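You operate a simulated robot arm through the tools that you are given. There is no shell and no other tool.

Carry out the task below with a simulated robot arm. There is one attempt and no reset: what you move stays moved.

JOB
Pin the green corner of the pale pine frame, with the white knob at its wood.
Fine: turn that corner under the arm; one flush pin; swing the arm clear again; leave the other frame.

The check looks at the end state, three seconds after you hand in, the way a careful person would. Anything else that was tipped, shoved, dropped, spilled or broken makes it a failure.

ROBOT AND FRAMES
A 7-joint arm with a two-finger parallel gripper, fixed in place. Base frame: the origin is on the floor under the middle of its stand, x ahead of it, y to its left, z up. Readings come in mm, rad, newtons and seconds.
It reaches about 1247 mm from its shoulder. Its first joint turns from -2.304 to 2.304 rad. Payload 3.91 kg.
The TCP is the grasp point between the finger pads, 30 mm short of the fingertips. In the tool frame z runs along the fingers and y along their closing line. The gripper opens to 110 mm. The fingers are 20 mm wide and 10 mm thick; the gripper's body (48 by 112 mm) begins 55 mm behind the TCP.
Orientation is told as [roll, pitch, yaw] about the base's x, y, z axes, in that order, counted from this pose: with the fingers straight down and closing along the base's y, the tool's x points along the base's -x, its y along +y and its z along -z.

CONTROLS
- The arm moves only by the tool arm_command. Its argument "steps" is a list that holds one entry, the list of rows, each a list of 7 numbers: the shift along the tool's x, y, z in units of 20 mm (1.0 is 20 mm), then the turn, a rotation vector about the tool's x, y, z in units of 4 degrees (1.0 is 4 degrees), then the finger opening in mm, from 0 to 110. In form: [[[dx, dy, dz, ax, ay, az, claw], ...]]. A call has 1 to 20 rows; each row shifts and turns the commanded pose from where the row before left it, along the tool's axes as they then stand. A call with a number of a shift or a turn outside -1 to 1 is refused whole. Rows are played at 5 a second. More than 50 mm and 0.15 rad between two rows, or a gripper value outside its range, and nothing of the call is played. A pose out of reach is approached as far as the arm can. The call stops where the force on the tool passes 40 N (or 10 N more than at its start, if that is more) or the arm is blocked; 0.2 s more then pass. Each finger travels about 108 mm/s and halts on what it meets, pressing with about 22 N; the grip force reading is that of the motor and also rises with nothing between the fingers. The clock runs only during rows and for 0.2 s after the last one: add rows that do not move to give the fingers time. It gives the time, the measured TCP pose, the force on the tool (base axes), the opening and the grip force at its end, in the units of the frame above (readings bear some noise), with the torque about the TCP (base axes, N m) and any sound that the robot's microphone picked up, and new pictures: "show" is both (left out), scene, wrist or none.
- Cameras (640 x 400 px; columns grow to the right, rows downward): "scene" is fixed at [407.3, 513.6, 1759.7]; the picture's right is [0.62, 0.78, 0.00], its down [0.69, -0.55, -0.47] and it looks along [-0.37, 0.29, -0.88] (base axes); focal length 322 px, centre (320, 200). "wrist" rides on the gripper at [72, 17, -103] in the tool frame; the picture's right is [-0.23, 0.97, 0.00], its down [-0.76, -0.18, -0.62] and it looks along [-0.61, -0.14, 0.78] (tool axes); focal length 222 px, centre (320, 200). There is no depth. A picture from a camera that has moved, and an enlarged one, comes with that camera's place and axes in the base frame and with its lens. The place of the scene camera against the robot may be out by one fixed shift of up to 25 mm in any direction.
- inspect(camera, box): a new picture of the part [left, top, right, bottom] of that camera's present view, enlarged. The clock stands still meanwhile.
- close_job(): hands the job in; it is judged then, once.

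Places have to be worked out from the pictures, the camera data and where the tool is seen. Open the gripper and draw the arm clear of the work before you hand the job in, unless the task says otherwise.

The tools are called after "Request:" as a command line: name --argument value ..., lists and objects as JSON in quotes. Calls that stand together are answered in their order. arm_command: Moves the arm, as the interface text tells. Its arguments: {"type":"object","properties":{"steps":{"type":"array"},"show":{"type":"string","enum":["both","scene","wrist","none"]}},"required":["steps"]} The other tools are called the same way: inspect (camera, box) takes an enlarged picture of a part of a camera's view; close_job () hands the job in.

At the start:

```text
time_s: 0.0
tcp_pos: [106.8, 524.2, 1396.0]
tool_rot: [0.0, -0.001, -0.001]
force: [-0.2, 0.8, 0.7]
wrist_torque: [-0.04, -0.01, -0.01]
gripper_width: 110.0
finger_force: 0.1
```

scene: 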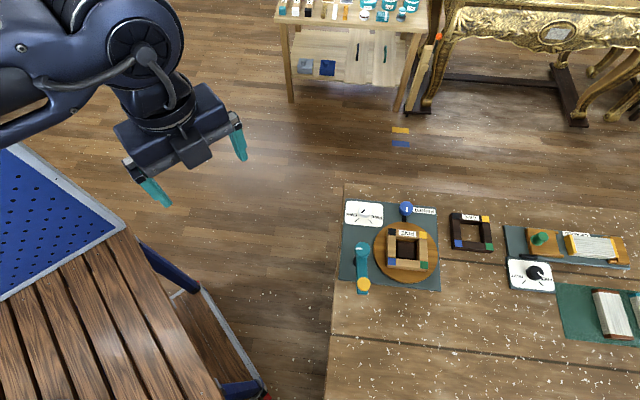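
wrist: 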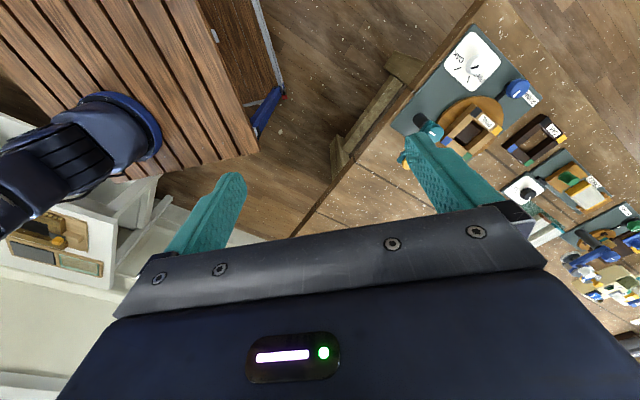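

I start by enlarging the work area in the scene view to understand the frame, turntable, arm and pins.

Request:
inspect --camera "scene" --box '[330, 180, 450, 300]'

Request:
inspect --camera "scene" --box '[440, 190, 640, 350]'

Request:
inspect --camera "wrist" --box '[380, 0, 640, 320]'

```text
3.33 times, centred on (390, 240) of scene
camera zoom: at [407.3, 513.6, 1759.7], right [0.62, 0.78, 0.0], down [0.69, -0.55, -0.47], along [-0.37, 0.29, -0.88], focal length 1074 px, centre (87, 67)
```

zoom: 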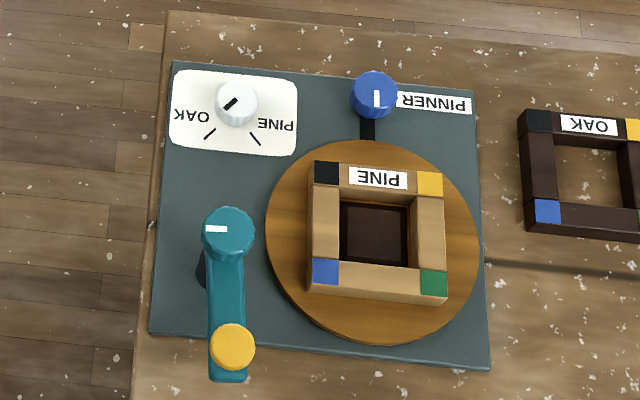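

```text
2.50 times, centred on (540, 270) of scene
camera zoom: at [407.3, 513.6, 1759.7], right [0.62, 0.78, 0.0], down [0.69, -0.55, -0.47], along [-0.37, 0.29, -0.88], focal length 805 px, centre (-230, 25)
```

zoom: 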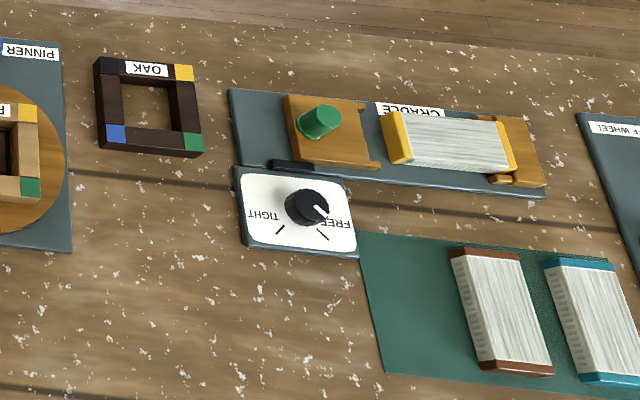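

```text
1.25 times, centred on (510, 160) of wrist
camera zoom: at [35.0, 541.6, 1498.2], right [0.23, 0.97, 0.0], down [0.76, -0.18, 0.62], along [0.61, -0.14, -0.78], focal length 278 px, centre (82, 250)
```

zoom: 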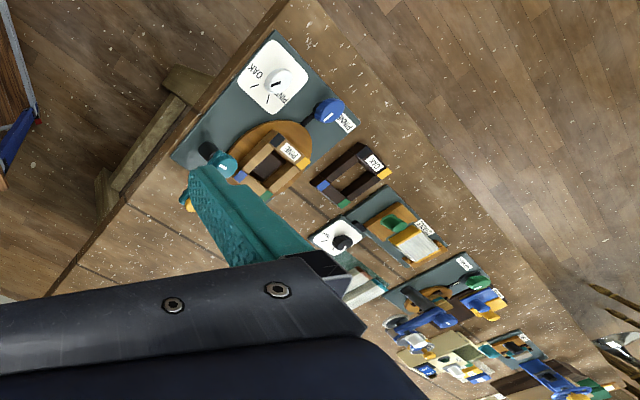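

The station labelled PINNER (pale pine frame on a turntable, teal swing arm with yellow button, white OAK/PINE selector, blue knob) seems to be around [330, 850, 960] by triangulating the two views. I move the tool to a viewing place above and behind it.

Request:
arm_command --steps '[[[-0.1, 0.8, 0.5, 0, 0, 0, 110], [-0.1, 0.8, 0.5, 0, 0, 0, 110], [-0.1, 0.8, 0.5, 0, 0, 0, 110], [-0.1, 0.8, 0.5, 0, 0, 0, 110], [-0.1, 0.8, 0.5, 0, 0, 0, 110], [-0.1, 0.8, 0.5, 0, 0, 0, 110], [-0.1, 0.8, 0.5, 0, 0, 0, 110], [-0.1, 0.8, 0.5, 0, 0, 0, 110], [-0.1, 0.8, 0.5, 0, 0, 0, 110], [-0.1, 0.8, 0.5, 0, 0, 0, 110], [-0.1, 0.8, 0.5, 0, 0, 0, 110], [-0.1, 0.8, 0.5, 0, 0, 0, 110], [-0.1, 0.8, 0.5, 0, 0, 0, 110], [-0.1, 0.8, 0.5, 0, 0, 0, 110], [-0.1, 0.8, 0.5, 0, 0, 0, 110], [-0.1, 0.8, 0.5, 0, 0, 0, 110], [-0.1, 0.8, 0.5, 0, 0, 0, 110], [-0.1, 0.8, 0.5, 0, 0, 0, 110]]]'

```text
time_s: 3.8
tcp_pos: [143.2, 812.5, 1216.6]
tool_rot: [0.003, -0.001, -0.001]
force: [-0.2, -0.2, 0.0]
wrist_torque: [0.02, -0.02, 0.01]
gripper_width: 110.2
finger_force: 0.0
camera wrist: at [71.2, 829.2, 1318.8], right [0.23, 0.97, 0.0], down [0.76, -0.18, 0.62], along [0.61, -0.14, -0.78], focal length 222 px, centre (320, 200)
```

scene: 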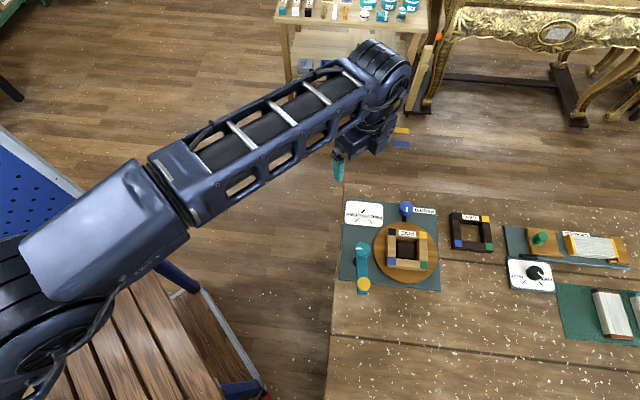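
wrist: 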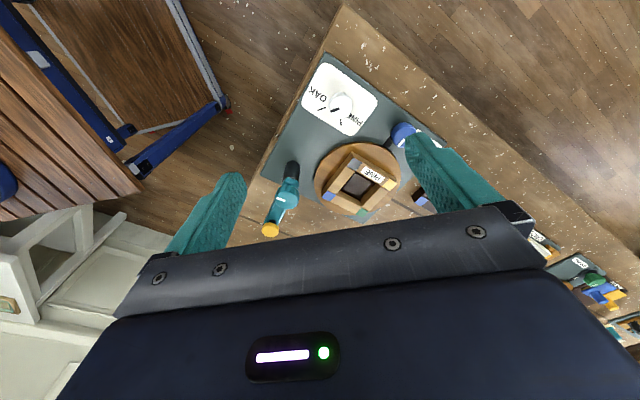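

Request:
inspect --camera "wrist" --box '[240, 40, 440, 240]'

Request:
inspect --camera "scene" --box '[335, 190, 445, 300]'

```text
2.00 times, centred on (340, 140) of wrist
camera zoom: at [71.2, 829.2, 1318.8], right [0.23, 0.97, 0.0], down [0.76, -0.18, 0.62], along [0.61, -0.14, -0.78], focal length 444 px, centre (280, 320)
```

zoom: 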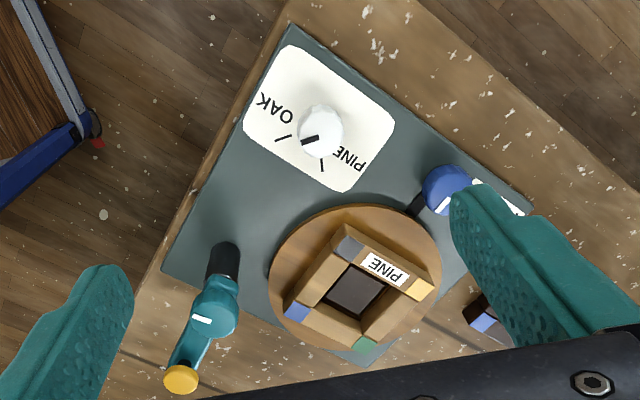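

```text
3.64 times, centred on (390, 245) of scene
camera zoom: at [407.3, 513.6, 1759.7], right [0.62, 0.78, 0.0], down [0.69, -0.55, -0.47], along [-0.37, 0.29, -0.88], focal length 1172 px, centre (66, 36)
```

zoom: 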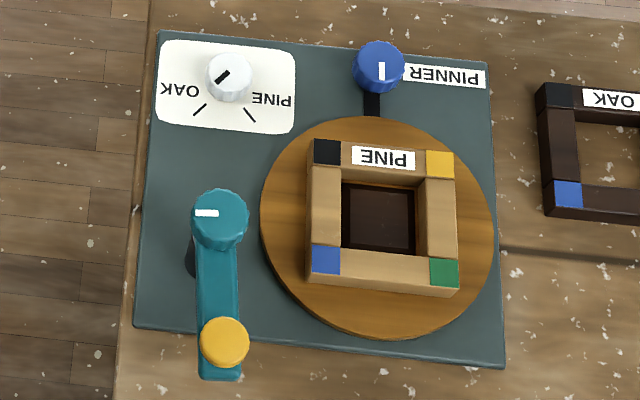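

The selector's black mark points at OAK now; the teal arm is swung off the turntable, and a blue knob with a dark tongue meets the turntable's edge (likely a lock). I go closer to see details.

Request:
arm_command --steps '[[[-0.3, 0.1, 0.7, 0, 0, 0, 110], [-0.3, 0.1, 0.7, 0, 0, 0, 110], [-0.3, 0.1, 0.7, 0, 0, 0, 110], [-0.3, 0.1, 0.7, 0, 0, 0, 110], [-0.3, 0.1, 0.7, 0, 0, 0, 110], [-0.3, 0.1, 0.7, 0, 0, 0, 110], [-0.3, 0.1, 0.7, 0, 0, 0, 110]]]'

```text
time_s: 5.4
tcp_pos: [184.6, 826.8, 1117.0]
tool_rot: [0.002, -0.001, 0.0]
force: [0.3, 0.9, 0.2]
wrist_torque: [0.03, -0.01, 0.04]
gripper_width: 110.0
finger_force: 0.1
camera wrist: at [113.4, 843.7, 1219.8], right [0.23, 0.97, 0.0], down [0.76, -0.18, 0.62], along [0.61, -0.14, -0.78], focal length 222 px, centre (320, 200)
```

scene: 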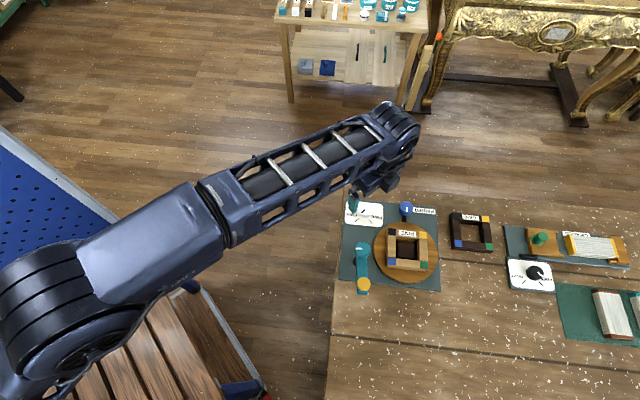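
wrist: 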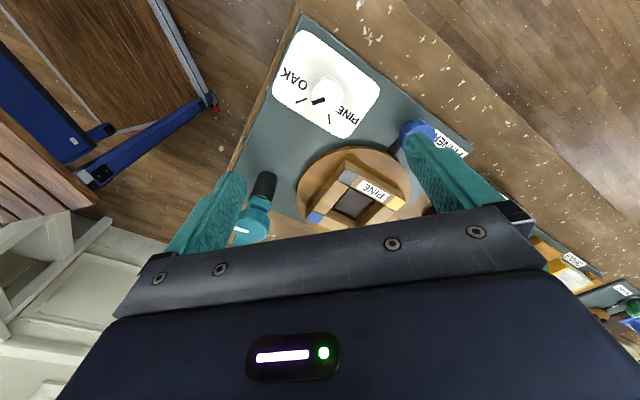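

Request:
inspect --camera "wrist" --box '[220, 20, 460, 250]'

Request:
inspect --camera "wrist" --box '[380, 90, 480, 190]'

```text
1.74 times, centred on (340, 135) of wrist
camera zoom: at [113.4, 843.7, 1219.8], right [0.23, 0.97, 0.0], down [0.76, -0.18, 0.62], along [0.61, -0.14, -0.78], focal length 386 px, centre (285, 313)
```

zoom: 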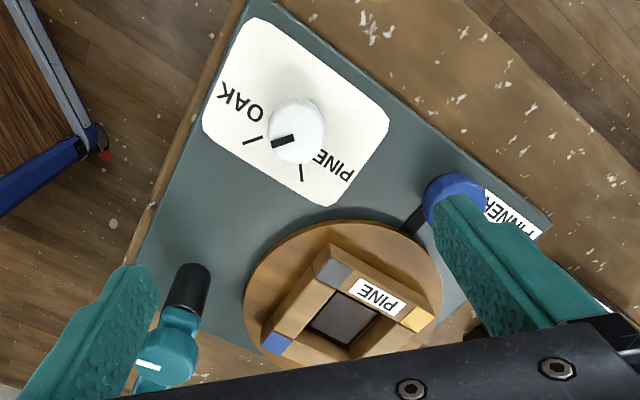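

```text
4.00 times, centred on (430, 140) of wrist
camera zoom: at [113.4, 843.7, 1219.8], right [0.23, 0.97, 0.0], down [0.76, -0.18, 0.62], along [0.61, -0.14, -0.78], focal length 888 px, centre (-120, 440)
```

zoom: 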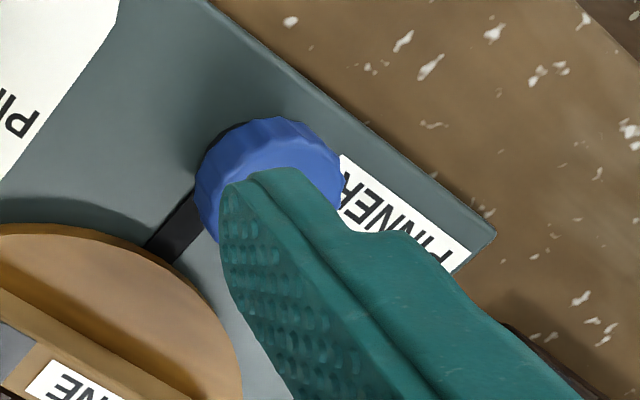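

To pin down heights I need a wider baseline, so I take another wrist view from about 190 mm to the right (−y), fingers closed so they don't hide the station.

Request:
arm_command --steps '[[[0, -0.95, 0, 0, 0, 0, 80], [0, -0.95, 0, 0, 0, 0, 40], [0, -0.95, 0, 0, 0, 0, 0], [0, -0.95, 0, 0, 0, 0, 0], [0, -0.95, 0, 0, 0, 0, 0], [0, -0.95, 0, 0, 0, 0, 0], [0, -0.95, 0, 0, 0, 0, 0], [0, -0.95, 0, 0, 0, 0, 0], [0, -0.95, 0, 0, 0, 0, 0], [0, -0.95, 0, 0, 0, 0, 0], [0, 0, 0, 0, 0, 0, 0], [0, 0, 0, 0, 0, 0, 0]]]'

```text
time_s: 8.0
tcp_pos: [184.3, 636.8, 1117.0]
tool_rot: [0.0, 0.001, 0.001]
force: [0.3, 0.1, -0.4]
wrist_torque: [0.0, -0.03, 0.0]
gripper_width: 0.0
finger_force: 21.6
camera wrist: at [112.2, 654.2, 1220.1], right [0.23, 0.97, 0.0], down [0.76, -0.18, 0.62], along [0.61, -0.14, -0.78], focal length 222 px, centre (320, 200)
```

scene: 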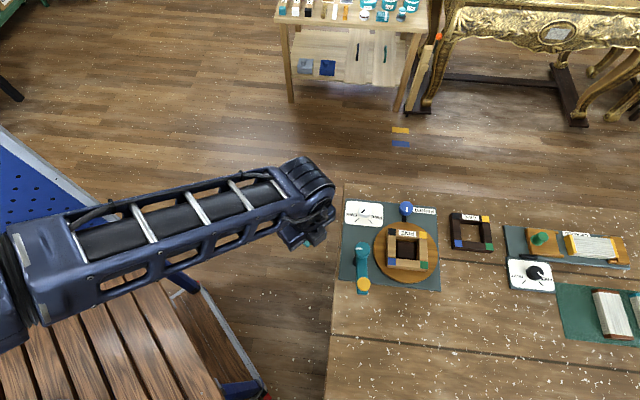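
wrist: 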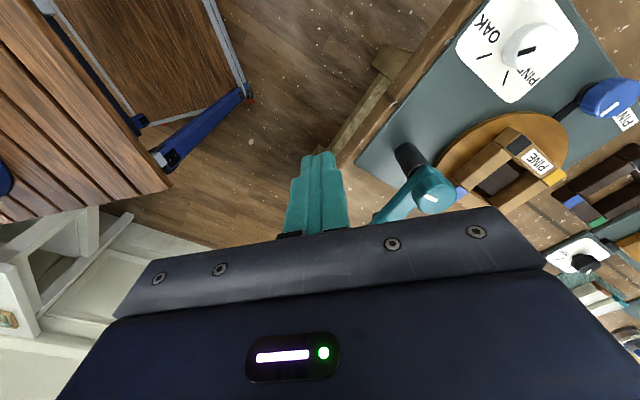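

Request:
inspect --camera "wrist" --box '[360, 0, 640, 230]'

Request:
inspect --camera "wrist" --box '[540, 50, 640, 140]'

Request:
inspect --camera "wrist" --box '[360, 120, 470, 230]'

```text
1.74 times, centred on (500, 115) of wrist
camera zoom: at [112.2, 654.2, 1220.1], right [0.23, 0.97, 0.0], down [0.76, -0.18, 0.62], along [0.61, -0.14, -0.78], focal length 386 px, centre (7, 348)
```

zoom: 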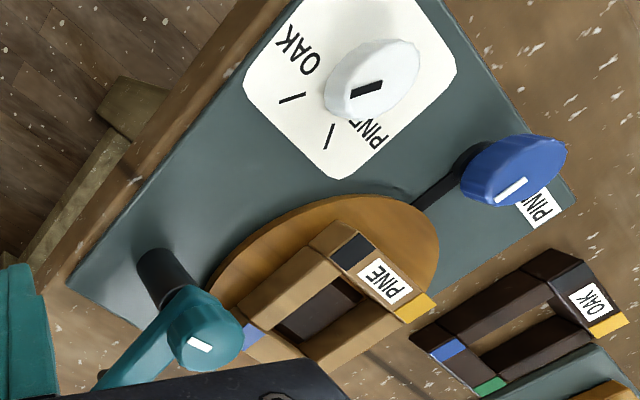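

```text
4.44 times, centred on (590, 95) of wrist
camera zoom: at [112.2, 654.2, 1220.1], right [0.23, 0.97, 0.0], down [0.76, -0.18, 0.62], along [0.61, -0.14, -0.78], focal length 987 px, centre (-880, 667)
```

zoom: 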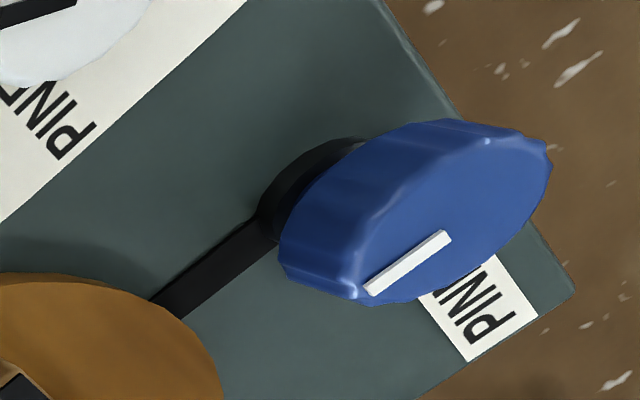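

```text
3.64 times, centred on (415, 175) of wrist
camera zoom: at [112.2, 654.2, 1220.1], right [0.23, 0.97, 0.0], down [0.76, -0.18, 0.62], along [0.61, -0.14, -0.78], focal length 808 px, centre (-26, 291)
```

zoom: 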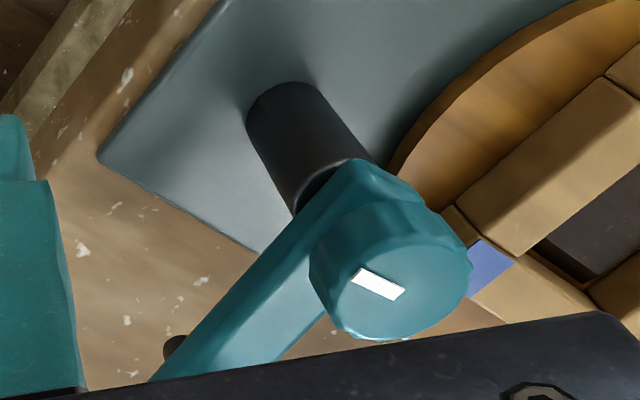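

Triangulating gives: white knob top ≈ (171, 839, 980), blue knob top ≈ (230, 924, 990), frame centre ≈ (321, 845) with its top at z≈990, and the teal pivot cap ≈ (266, 733, 1049). I now move to hover above the white knob with the fingers open to 60 mm, pre-turned so that it can be turned counter-clockwise.

Request:
arm_command --steps '[[[0.06, 0.92, 0, 0, 0, 0, 60], [0.06, 0.92, 0, 0, 0, 0, 60], [0.06, 0.92, 0, 0, 0, 0, 60], [0.06, 0.92, 0, 0, 0, 0, 60], [0.06, 0.92, 0, 0, 0, 0, 60], [0.06, 0.92, 0, 0, 0, 0, 60], [0.06, 0.92, 0, 0, 0, 0, 60], [0.06, 0.92, 0.5, 0, 0, 0, 60], [0.06, 0.92, 0.7, 0, 0, 0, 60], [0.06, 0.92, 0.7, 0, 0, 0, 60], [0.06, 0.92, 0.7, 0, 0, 0, 60], [0, 0, 0, 0, 0, 1, 60], [0, 0, 0, 0, 0, 1, 60], [0, 0, 0, 0, 0, 1, 60], [0, 0, 0, 0, 0, 1, 60], [0, 0, 0, 0, 0, 1, 60], [0, 0, 0, 0, 0, 1, 60], [0, 0, 0, 0, 0, 1, 60], [0, 0, 0, 0, 0, 1, 60], [0, 0, 0, 0, 0, 1, 60]]]'

```text
time_s: 12.2
tcp_pos: [170.7, 839.3, 1065.5]
tool_rot: [-0.001, 0.0, -0.629]
force: [0.8, -0.1, 0.5]
wrist_torque: [0.0, -0.02, -0.04]
gripper_width: 59.9
finger_force: 0.1
camera wrist: at [122.9, 895.5, 1168.0], right [0.76, 0.65, 0.0], down [0.51, -0.59, 0.62], along [0.41, -0.47, -0.78], focal length 222 px, centre (320, 200)
```

scene: 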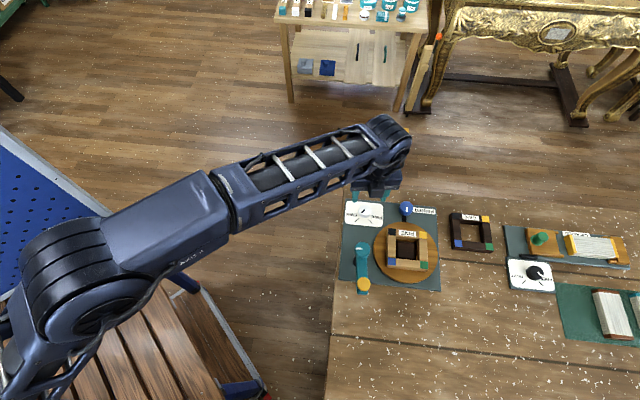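
wrist: 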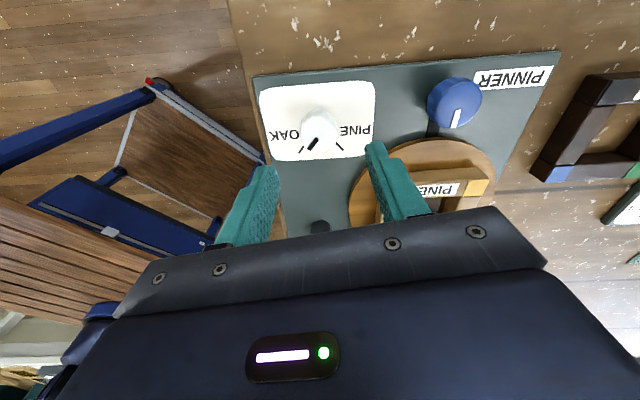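

Request:
inspect --camera "wrist" --box '[250, 60, 390, 180]'

Request:
inspect --camera "wrist" --box '[390, 50, 530, 170]'

```text
3.33 times, centred on (320, 120) of wrist
camera zoom: at [122.9, 895.5, 1168.0], right [0.76, 0.65, 0.0], down [0.51, -0.59, 0.62], along [0.41, -0.47, -0.78], focal length 740 px, centre (320, 467)
```

zoom: 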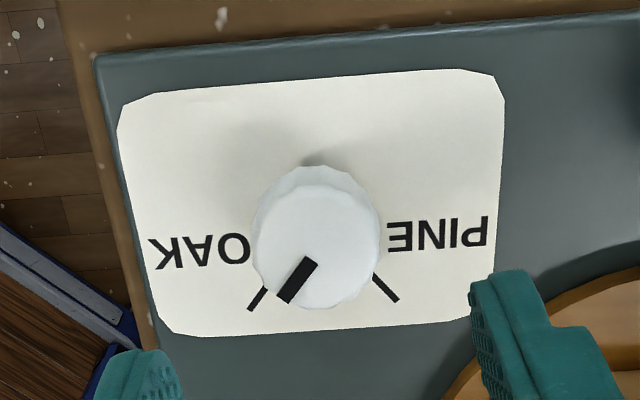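

```text
3.33 times, centred on (460, 110) of wrist
camera zoom: at [122.9, 895.5, 1168.0], right [0.76, 0.65, 0.0], down [0.51, -0.59, 0.62], along [0.41, -0.47, -0.78], focal length 740 px, centre (-147, 500)
```

zoom: 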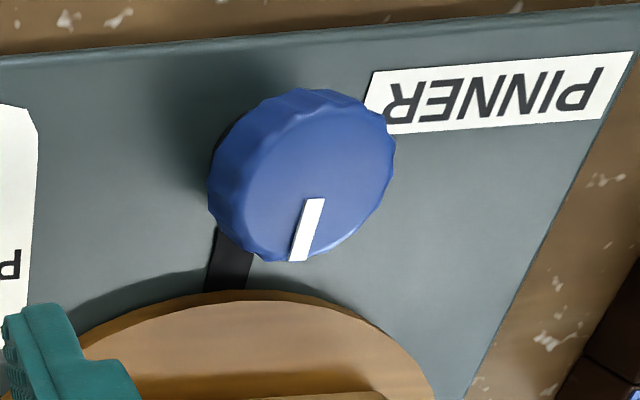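

The white knob's top centre refines to ≈ (172, 838.5), pointer on the OAK tick, so a +90° (counter-clockwise from above) turn brings it to PINE. I descend so fingertips sit beside the knob (z≈962) and close on it.

Request:
arm_command --steps '[[[-0.09, 0.01, 0.73, 0, 0, 0, 60], [0, 0, 0.73, 0, 0, 0, 60], [0, 0, 0.73, 0, 0, 0, 60], [0, 0, 0.73, 0, 0, 0, 60], [0, 0, 0.73, 0, 0, 0, 60], [0, 0, 0, 0, 0, 0, 60]]]'

```text
time_s: 13.6
tcp_pos: [172.5, 837.5, 992.6]
tool_rot: [0.0, 0.0, -0.629]
force: [-0.7, -0.4, -0.2]
wrist_torque: [0.01, 0.01, 0.01]
gripper_width: 60.1
finger_force: 0.0
camera wrist: at [124.9, 894.6, 1094.9], right [0.76, 0.66, 0.0], down [0.51, -0.59, 0.62], along [0.41, -0.47, -0.78], focal length 222 px, centre (320, 200)
```

scene: 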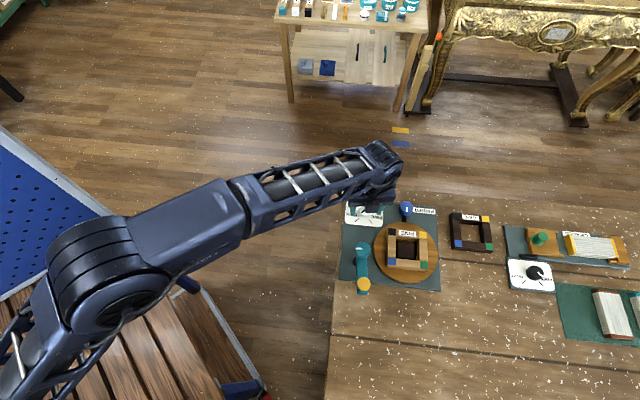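
wrist: 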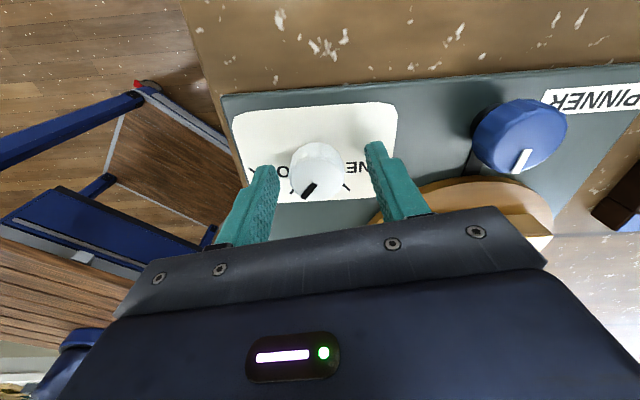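

Request:
inspect --camera "wrist" --box '[240, 110, 400, 220]'

Request:
inspect --camera "scene" --box '[335, 180, 445, 250]'

```text
3.64 times, centred on (320, 165) of wrist
camera zoom: at [124.9, 894.6, 1094.9], right [0.76, 0.66, 0.0], down [0.51, -0.59, 0.62], along [0.41, -0.47, -0.78], focal length 808 px, centre (320, 327)
```

zoom: 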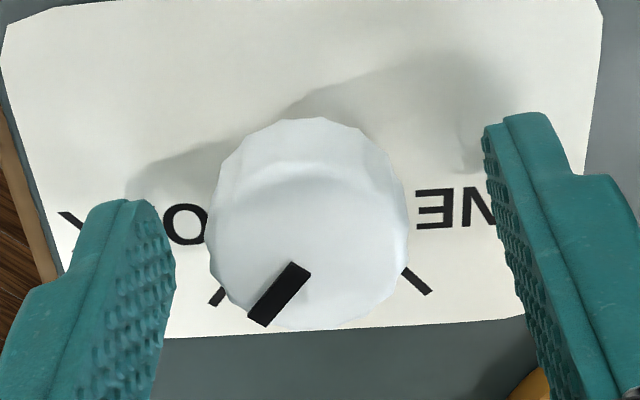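

```text
5.71 times, centred on (390, 215) of scene
camera zoom: at [407.3, 513.6, 1759.7], right [0.62, 0.78, 0.0], down [0.69, -0.55, -0.47], along [-0.37, 0.29, -0.88], focal length 1841 px, centre (-80, 114)
```

zoom: 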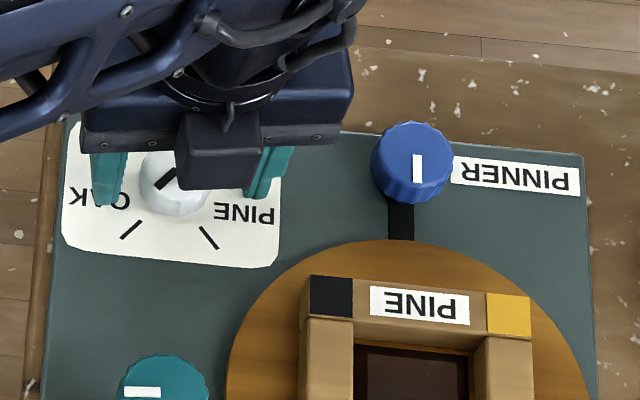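

The knob sits nearly centred between the fingers (about 2 mm toward the left finger). I shift that little and close on it.

Request:
arm_command --steps '[[[0, -0.08, 0.1, 0, 0, 0, 60], [0, 0, 0, 0, 0, 0, 40], [0, 0, 0, 0, 0, 0, 25], [0, 0, 0, 0, 0, 0, 20], [0, 0, 0, 0, 0, 0, 20]]]' --show "wrist"

```text
time_s: 14.8
tcp_pos: [171.2, 835.2, 989.9]
tool_rot: [0.0, 0.002, -0.626]
force: [-1.7, -7.8, -0.9]
wrist_torque: [-0.22, -0.02, 0.0]
gripper_width: 33.0
finger_force: 44.7
camera wrist: at [123.7, 892.9, 1092.9], right [0.76, 0.66, 0.0], down [0.51, -0.59, 0.62], along [0.41, -0.47, -0.78], focal length 222 px, centre (320, 200)
```

wrist: 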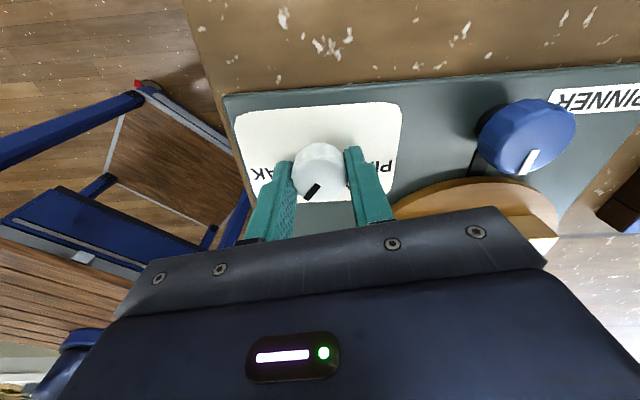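

The knob is held (33 mm wide, small side load). I turn it a few rows counter-clockwise first to check it follows.

Request:
arm_command --steps '[[[0, 0, 0, 0, 0, -1, 20], [0, 0, 0, 0, 0, -1, 20], [0, 0, 0, 0, 0, -1, 20], [0, 0, 0, 0, 0, -1, 20], [0, 0, 0, 0, 0, -1, 20]]]' --show "wrist"

```text
time_s: 16.0
tcp_pos: [171.4, 835.9, 991.2]
tool_rot: [-0.002, -0.001, -0.278]
force: [-1.1, -14.0, -9.8]
wrist_torque: [-0.29, 0.06, 0.0]
gripper_width: 33.1
finger_force: 44.4
camera wrist: at [107.4, 873.0, 1093.0], right [0.49, 0.87, 0.0], down [0.68, -0.38, 0.62], along [0.54, -0.3, -0.78], focal length 222 px, centre (320, 200)
```

wrist: 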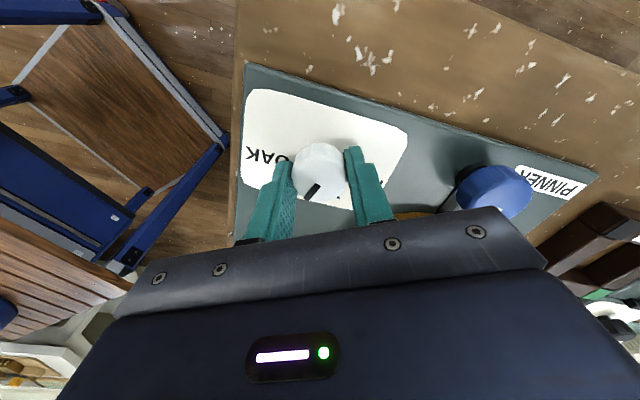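

The knob turns with the hand (pointer fixed relative to the fingers). I continue the remaining ~70°, easing the side load by about 1 mm.

Request:
arm_command --steps '[[[0, -0.06, 0, 0, 0, -1, 20], [0, 0, 0, 0, 0, -1, 20], [0, 0, 0, 0, 0, -1, 20], [0, 0, 0, 0, 0, -1, 20], [0, 0, 0, 0, 0, -1, 20], [0, 0, 0, 0, 0, -1, 20], [0, 0, 0, 0, 0, -1, 20], [0, 0, 0, 0, 0, -1, 20], [0, 0, 0, 0, 0, -1, 20], [0, 0, 0, 0, 0, -1, 20], [0, 0, 0, 0, 0, -1, 20], [0, 0, 0, 0, 0, -1, 20]]]' --show "wrist"

```text
time_s: 18.6
tcp_pos: [170.2, 836.2, 991.7]
tool_rot: [0.0, 0.0, 0.559]
force: [-6.0, 19.0, -4.7]
wrist_torque: [0.37, -0.19, 0.02]
gripper_width: 32.3
finger_force: 45.1
camera wrist: at [101.5, 812.2, 1093.2], right [-0.33, 0.95, 0.0], down [0.74, 0.25, 0.62], along [0.59, 0.2, -0.78], focal length 222 px, centre (320, 200)
```

wrist: 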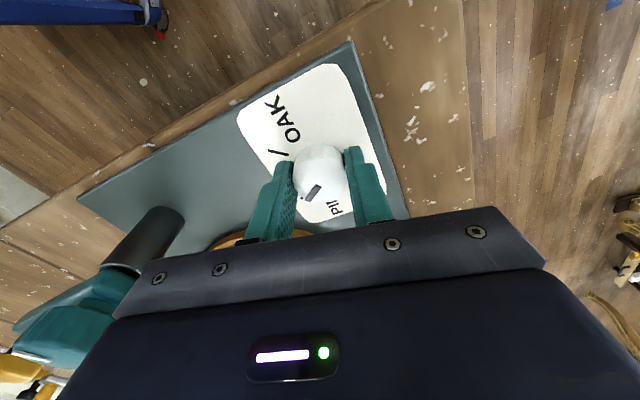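

Rotated 68° so far, with a 19 N side load to relieve. I continue the last ~22° while shifting back slightly.

Request:
arm_command --steps '[[[0, 0.07, 0, 0, 0, -1, 20], [0, 0, 0, 0, 0, -1, 20], [0, 0, 0, 0, 0, -1, 20], [0, 0, 0, 0, 0, -1, 20], [0, 0, 0, 0, 0, -1, 20], [0, 0, 0, 0, 0, -0.5, 20], [0, 0, 0, 0, 0, 0, 20]]]' --show "both"

Request:
inspect --camera "wrist" --box '[240, 110, 400, 220]'

Request:
inspect --camera "scene" --box '[335, 180, 445, 250]'

```text
time_s: 20.2
tcp_pos: [171.3, 836.6, 990.2]
tool_rot: [0.001, -0.001, 0.945]
force: [5.0, -6.3, -2.0]
wrist_torque: [-0.3, 0.13, -0.57]
gripper_width: 33.8
finger_force: 45.4
camera wrist: at [115.9, 788.1, 1093.2], right [-0.66, 0.76, 0.0], down [0.59, 0.51, 0.62], along [0.47, 0.41, -0.78], focal length 222 px, centre (320, 200)
```

scene: 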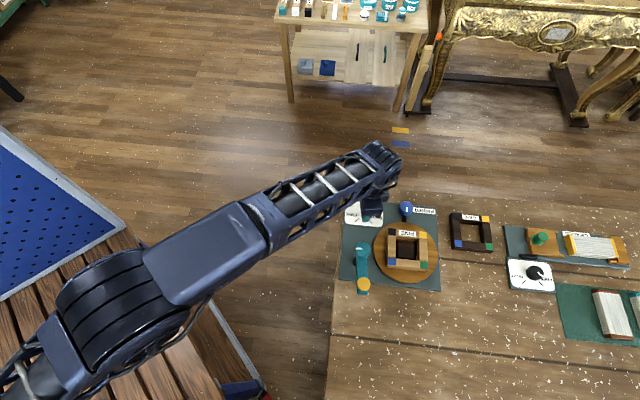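
wrist: 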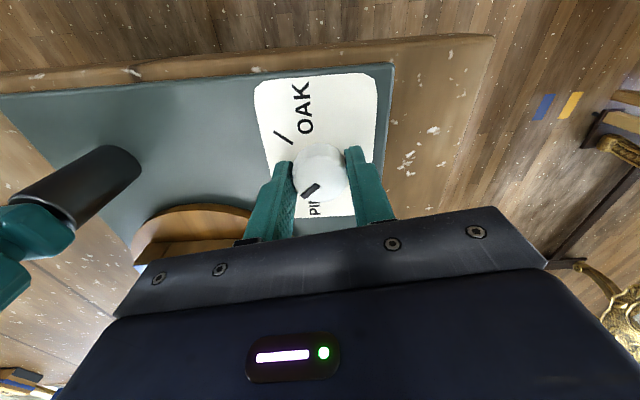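

```text
3.64 times, centred on (320, 165) of wrist
camera zoom: at [115.9, 788.1, 1093.2], right [-0.66, 0.76, 0.0], down [0.59, 0.51, 0.62], along [0.47, 0.41, -0.78], focal length 808 px, centre (320, 327)
```

zoom: 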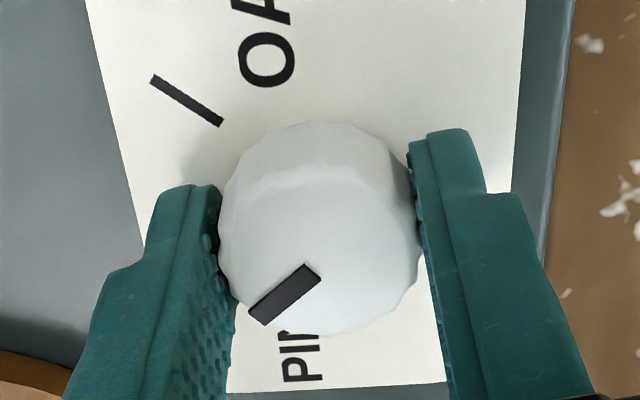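

```text
5.71 times, centred on (390, 215) of scene
camera zoom: at [407.3, 513.6, 1759.7], right [0.62, 0.78, 0.0], down [0.69, -0.55, -0.47], along [-0.37, 0.29, -0.88], focal length 1841 px, centre (-80, 114)
```

zoom: 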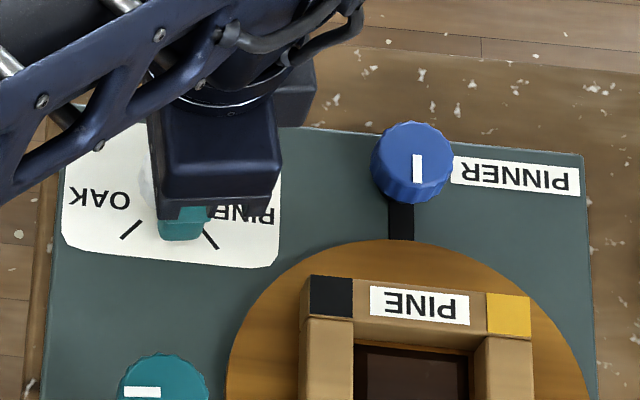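

There is now a −0.57 N·m twist, suggesting the knob reached its end stop at PINE. I open the fingers and rise to check the pointer.

Request:
arm_command --steps '[[[0, 0, 0, 0, 0, 0, 40], [0, 0, 0, 0, 0, 0, 60], [0, 0, -0.5, 0, 0, 0, 60], [0, 0, -1, 0, 0, 0, 60], [0, 0, -1, 0, 0, 0, 60], [0, 0, -1, 0, 0, 0, 60], [0, 0, -1, 0, 0, 0, 60]]]' --show "both"

Request:
inspect --camera "wrist" --box '[200, 60, 400, 220]'

```text
time_s: 21.8
tcp_pos: [170.3, 838.0, 1081.6]
tool_rot: [-0.002, 0.001, 0.945]
force: [-1.1, 1.2, -0.6]
wrist_torque: [-0.01, -0.05, 0.02]
gripper_width: 59.9
finger_force: 0.1
camera wrist: at [114.9, 789.0, 1183.7], right [-0.66, 0.76, 0.0], down [0.59, 0.51, 0.62], along [0.47, 0.41, -0.78], focal length 222 px, centre (320, 200)
```

scene: 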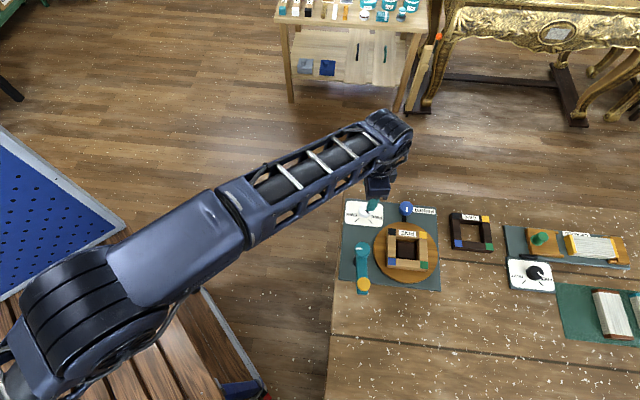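
wrist: 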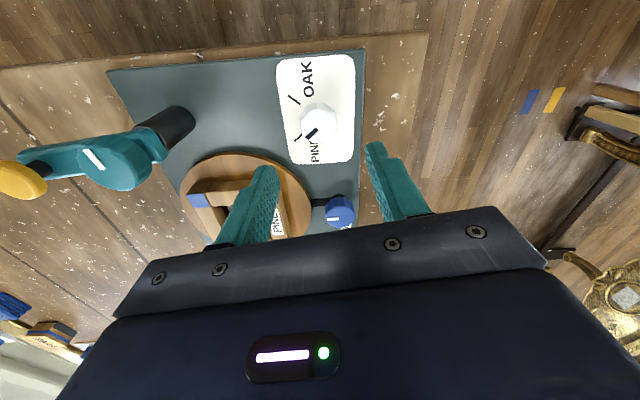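

```text
2.50 times, centred on (300, 140) of wrist
camera zoom: at [114.9, 789.0, 1183.7], right [-0.66, 0.76, 0.0], down [0.59, 0.51, 0.62], along [0.47, 0.41, -0.78], focal length 555 px, centre (370, 350)
```

zoom: 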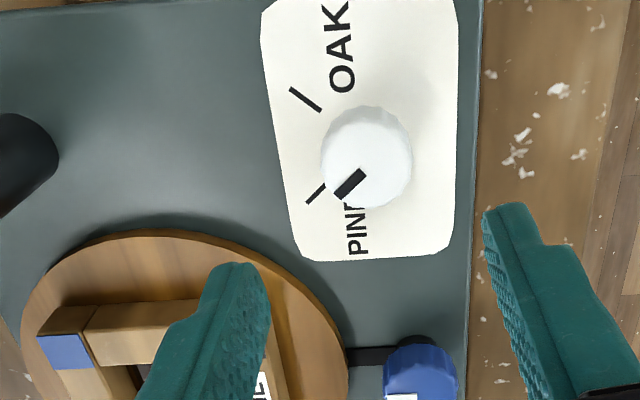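

The pointer now lies on the PINE tick. Next I look at the blue knob and its tongue from closer: I rotate the wrist back and hover near (233, 926).

Request:
arm_command --steps '[[[0, 0, 0, 0, 0, 1, 70], [0, 0, 0, 0, 0, 1, 70], [0, 0, 0, 0, 0, 1, 70], [0, 0, 0, 0, 0, 1, 70], [0, 0, 0, 0, 0, 1, 70], [0, 0, 0, 0, 0, 1, 70], [0, 0, 0, 0, 0, 1, 70], [0, 0, 0, 0, 0, 1, 70], [0, 0, 0, 0, 0, 1, 70], [0, 0, 0, 0, 0, 1, 70], [0, 0, 0, 0, 0, 1, 70], [0, 0, 0, 0, 0, 1, 70], [0, 0, 0, 0, 0, 1, 70], [0, 0, 0, 0, 0, 0.54, 70], [-0.63, 0.88, 0, 0, 0, 0, 70], [-0.63, 0.88, 0, 0, 0, 0, 70], [-0.63, 0.88, 0, 0, 0, 0, 70], [-0.63, 0.88, 0, 0, 0, 0, 70], [-0.63, 0.88, 0, 0, 0, 0, 70]]]'

Request:
inspect --camera "wrist" --box '[240, 60, 400, 220]'

```text
time_s: 25.8
tcp_pos: [234.0, 925.1, 1082.9]
tool_rot: [0.003, 0.0, -0.003]
force: [0.0, -0.6, 1.3]
wrist_torque: [0.01, -0.02, 0.0]
gripper_width: 69.8
finger_force: 0.1
camera wrist: at [162.5, 942.2, 1185.0], right [0.23, 0.97, 0.0], down [0.76, -0.18, 0.62], along [0.61, -0.14, -0.78], focal length 222 px, centre (320, 200)
```

scene: 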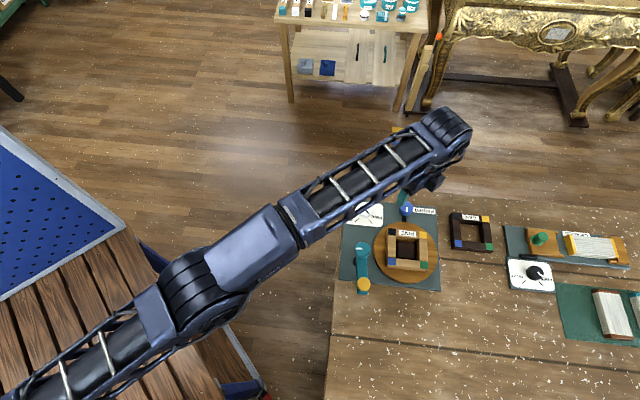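
wrist: 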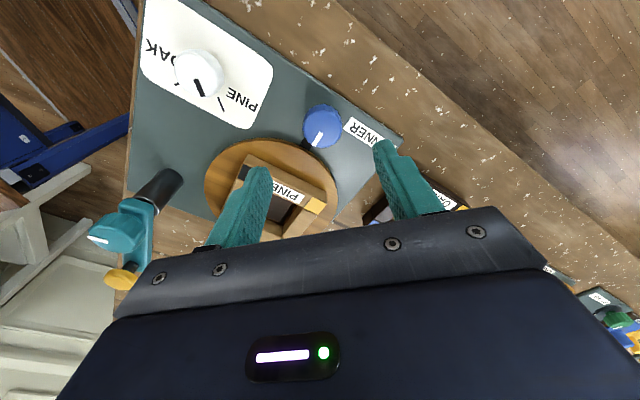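

```text
2.50 times, centred on (320, 140) of wrist
camera zoom: at [162.5, 942.2, 1185.0], right [0.23, 0.97, 0.0], down [0.76, -0.18, 0.62], along [0.61, -0.14, -0.78], focal length 555 px, centre (320, 350)
```

zoom: 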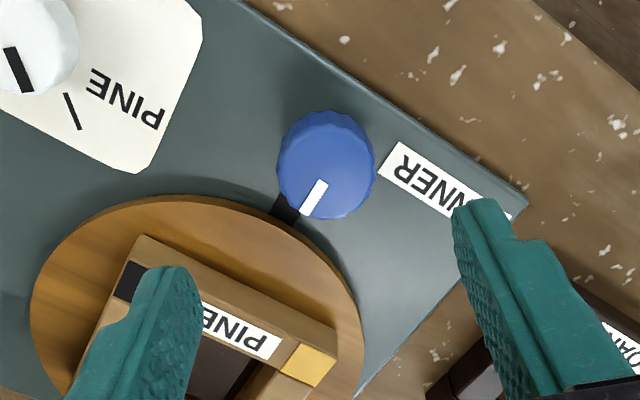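

The blue knob is centred at about (235.5, 927.5), its white mark lined up with the tongue that reaches the turntable – it looks like the lock. I descend and grip it.

Request:
arm_command --steps '[[[-0.075, 0.13, 0.69, 0, 0, 0, 60], [0, 0, 0.69, 0, 0, 0, 60], [0, 0, 0.69, 0, 0, 0, 60], [0, 0, 0.69, 0, 0, 0, 60], [0, 0, 0.69, 0, 0, 0, 60], [0, 0, 0.69, 0, 0, 0, 60], [0, 0, 0, 0, 0, 0, 60]]]' --show "wrist"

Request:
inspect --camera "wrist" --box '[240, 110, 400, 220]'

```text
time_s: 27.4
tcp_pos: [234.7, 926.4, 997.7]
tool_rot: [0.0, 0.0, -0.002]
force: [0.4, -0.6, -0.3]
wrist_torque: [-0.04, -0.02, 0.02]
gripper_width: 59.9
finger_force: 0.0
camera wrist: at [163.9, 944.1, 1100.6], right [0.23, 0.97, 0.0], down [0.76, -0.18, 0.62], along [0.61, -0.14, -0.78], focal length 222 px, centre (320, 200)
```

wrist: 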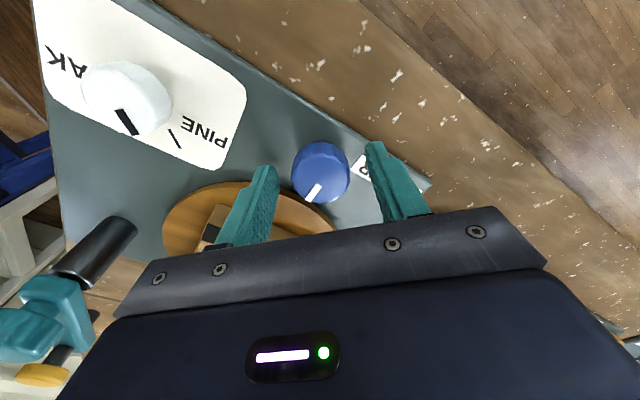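

```text
3.64 times, centred on (320, 165) of wrist
camera zoom: at [163.9, 944.1, 1100.6], right [0.23, 0.97, 0.0], down [0.76, -0.18, 0.62], along [0.61, -0.14, -0.78], focal length 808 px, centre (320, 327)
```

zoom: 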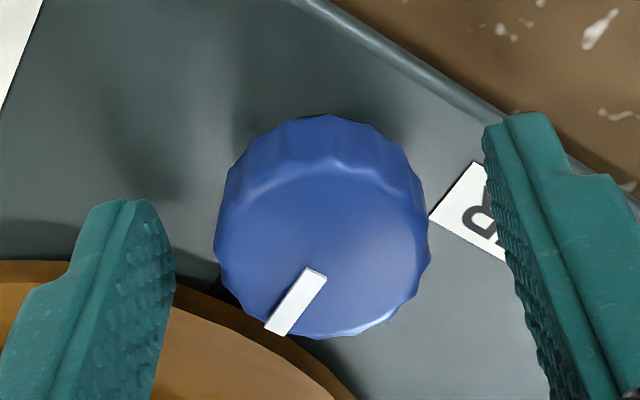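

The knob is well centred between the fingers. I close on it and try a small counter-clockwise turn (8°) to feel whether it turns.

Request:
arm_command --steps '[[[0, 0, 0, 0, 0, 0, 40], [0, 0, 0, 0, 0, 0, 25], [0, 0, 0, 0, 0, 0, 20], [0, 0, 0, 0, 0, 0, 20]]]' --show "none"

Request:
arm_command --steps '[[[0, 0, 0, 0, 0, -1, 20], [0, 0, 0, 0, 0, -1, 20], [0, 0, 0, 0, 0, 0, 20]]]' --show "wrist"

Request:
inspect --camera "wrist" --box '[240, 110, 400, 220]'

```text
time_s: 28.4
tcp_pos: [235.7, 927.2, 999.4]
tool_rot: [0.001, -0.001, -0.003]
force: [0.5, 6.6, -0.9]
wrist_torque: [0.33, 0.04, 0.02]
gripper_width: 34.8
finger_force: 44.9
```

```text
time_s: 29.2
tcp_pos: [236.8, 926.4, 997.5]
tool_rot: [0.001, -0.001, 0.139]
force: [-0.2, -3.1, 0.4]
wrist_torque: [-0.18, 0.0, -0.01]
gripper_width: 34.7
finger_force: 45.2
camera wrist: at [162.2, 934.0, 1100.5], right [0.09, 1.0, 0.0], down [0.78, -0.07, 0.62], along [0.62, -0.06, -0.78], focal length 222 px, centre (320, 200)
```

wrist: 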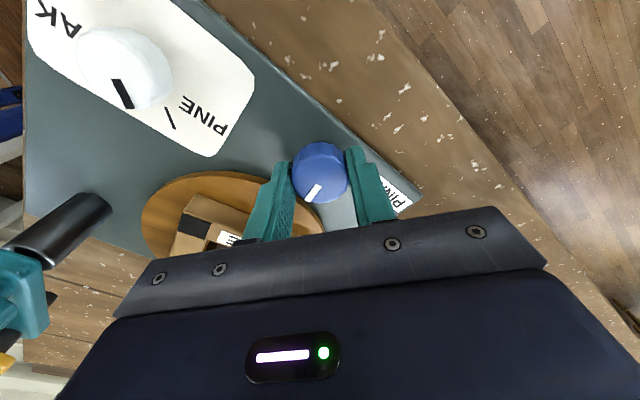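

```text
3.64 times, centred on (320, 165) of wrist
camera zoom: at [162.2, 934.0, 1100.5], right [0.09, 1.0, 0.0], down [0.78, -0.07, 0.62], along [0.62, -0.06, -0.78], focal length 808 px, centre (320, 327)
```

zoom: 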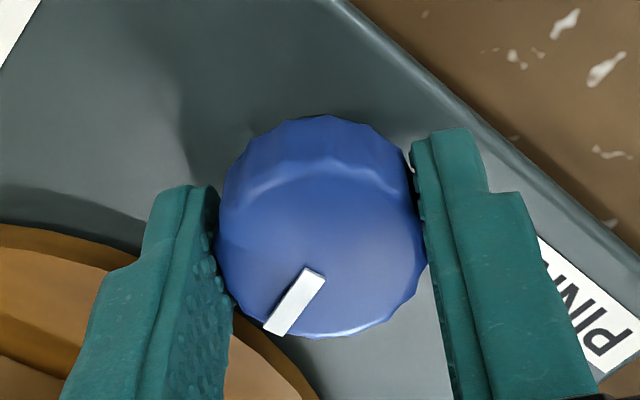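

The knob turns freely with the hand. I go on turning it counter-clockwise and watch for a stop and whether the tongue leaves the turntable.

Request:
arm_command --steps '[[[0, 0, 0, 0, 0, -1, 20], [0, 0, 0, 0, 0, -1, 20], [0, 0, 0, 0, 0, -1, 20], [0, 0, 0, 0, 0, -1, 20], [0, 0, 0, 0, 0, -1, 20], [0, 0, 0, 0, 0, -1, 20], [0, 0, 0, 0, 0, -1, 20], [0, 0, 0, 0, 0, -1, 20], [0, 0, 0, 0, 0, 0, 20]]]' --show "both"

Request:
inspect --camera "scene" --box '[335, 180, 445, 250]'

Request:
inspect --camera "wrist" --box '[200, 110, 400, 250]'

```text
time_s: 31.2
tcp_pos: [235.0, 926.5, 998.1]
tool_rot: [-0.001, 0.001, 0.695]
force: [0.9, -26.5, -0.5]
wrist_torque: [-1.26, 0.93, 0.0]
gripper_width: 34.7
finger_force: 44.9
camera wrist: at [170.1, 893.3, 1100.5], right [-0.45, 0.89, 0.0], down [0.7, 0.35, 0.62], along [0.56, 0.28, -0.78], focal length 222 px, centre (320, 200)
```

scene: 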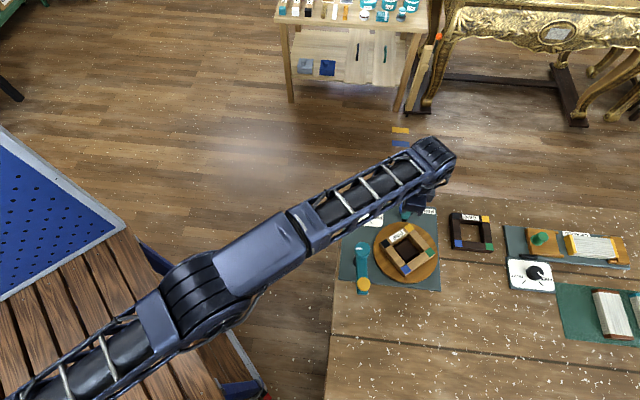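
wrist: 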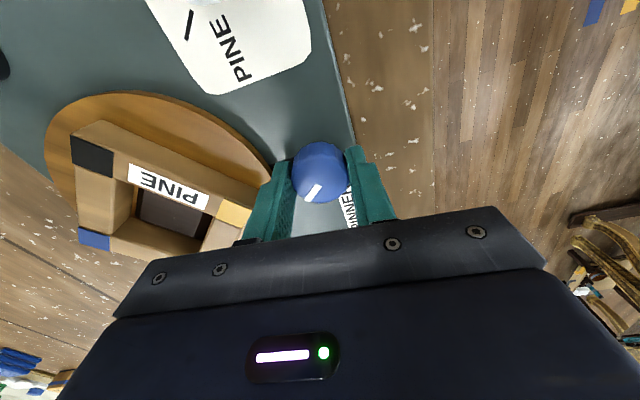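

```text
5.71 times, centred on (390, 215) of scene
camera zoom: at [407.3, 513.6, 1759.7], right [0.62, 0.78, 0.0], down [0.69, -0.55, -0.47], along [-0.37, 0.29, -0.88], focal length 1841 px, centre (-80, 114)
```

zoom: 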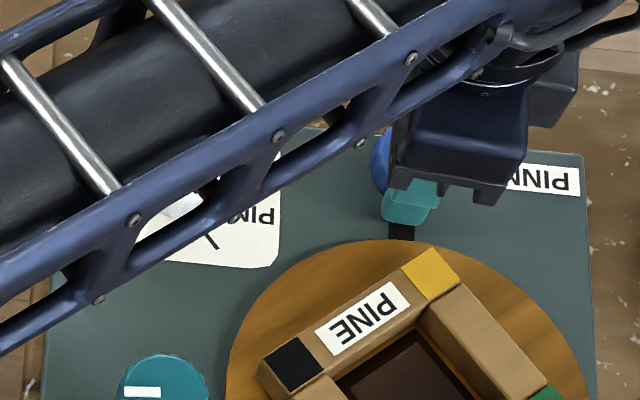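

```text
2.86 times, centred on (300, 180) of wrist
camera zoom: at [170.1, 893.3, 1100.5], right [-0.45, 0.89, 0.0], down [0.7, 0.35, 0.62], along [0.56, 0.28, -0.78], focal length 635 px, centre (377, 257)
```

zoom: 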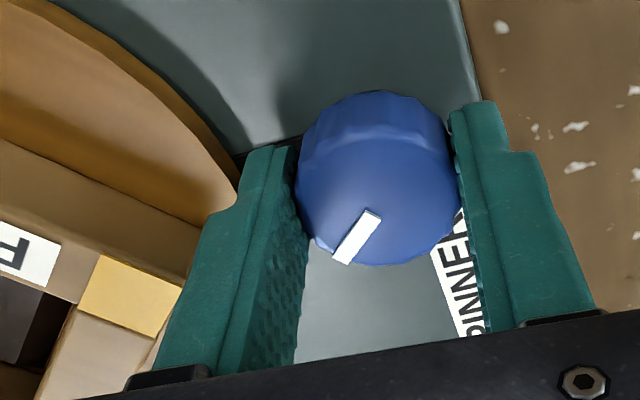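

Turning the blue knob turned the whole turntable and frame with it, same sense and about 1:1 (frame now ~38° counter-clockwise). So the blue knob is the drive; to bring green to the arm's working corner (where blue was at the start) I need clockwise 90° from the start, so I reverse.

Request:
arm_command --steps '[[[0, 0, 0, 0, 0, 1, 20], [0, 0, 0, 0, 0, 1, 20], [0, 0, 0, 0, 0, 1, 20], [0, 0, 0, 0, 0, 1, 20], [0, 0, 0, 0, 0, 1, 20], [0, 0, 0, 0, 0, 1, 20], [0, 0, 0, 0, 0, 1, 20], [0, 0, 0, 0, 0, 1, 20], [0, 0, 0, 0, 0, 1, 20], [0, 0, 0, 0, 0, 1, 20], [0, 0, 0, 0, 0, 0, 20]]]' --show "both"

```text
time_s: 33.6
tcp_pos: [235.6, 926.7, 998.4]
tool_rot: [0.001, -0.001, -0.003]
force: [1.2, -12.1, -4.0]
wrist_torque: [0.11, 0.27, 0.0]
gripper_width: 34.5
finger_force: 45.5
camera wrist: at [163.9, 944.4, 1100.6], right [0.23, 0.97, 0.0], down [0.76, -0.18, 0.62], along [0.61, -0.14, -0.78], focal length 222 px, centre (320, 200)
```

scene: 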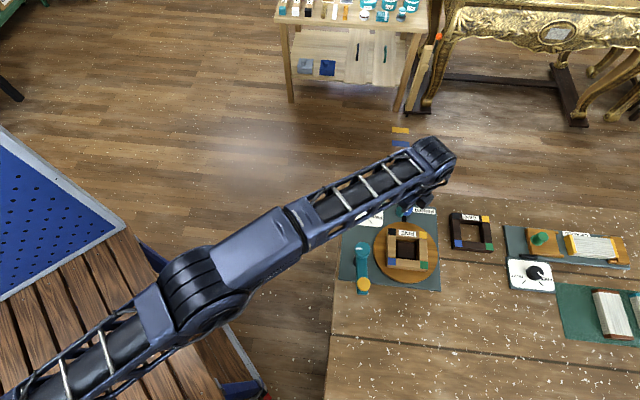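
wrist: 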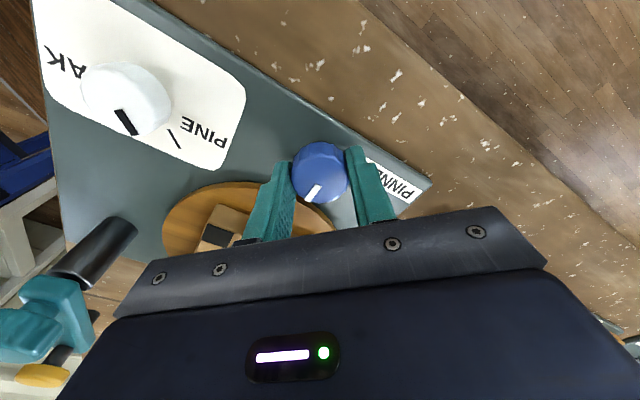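

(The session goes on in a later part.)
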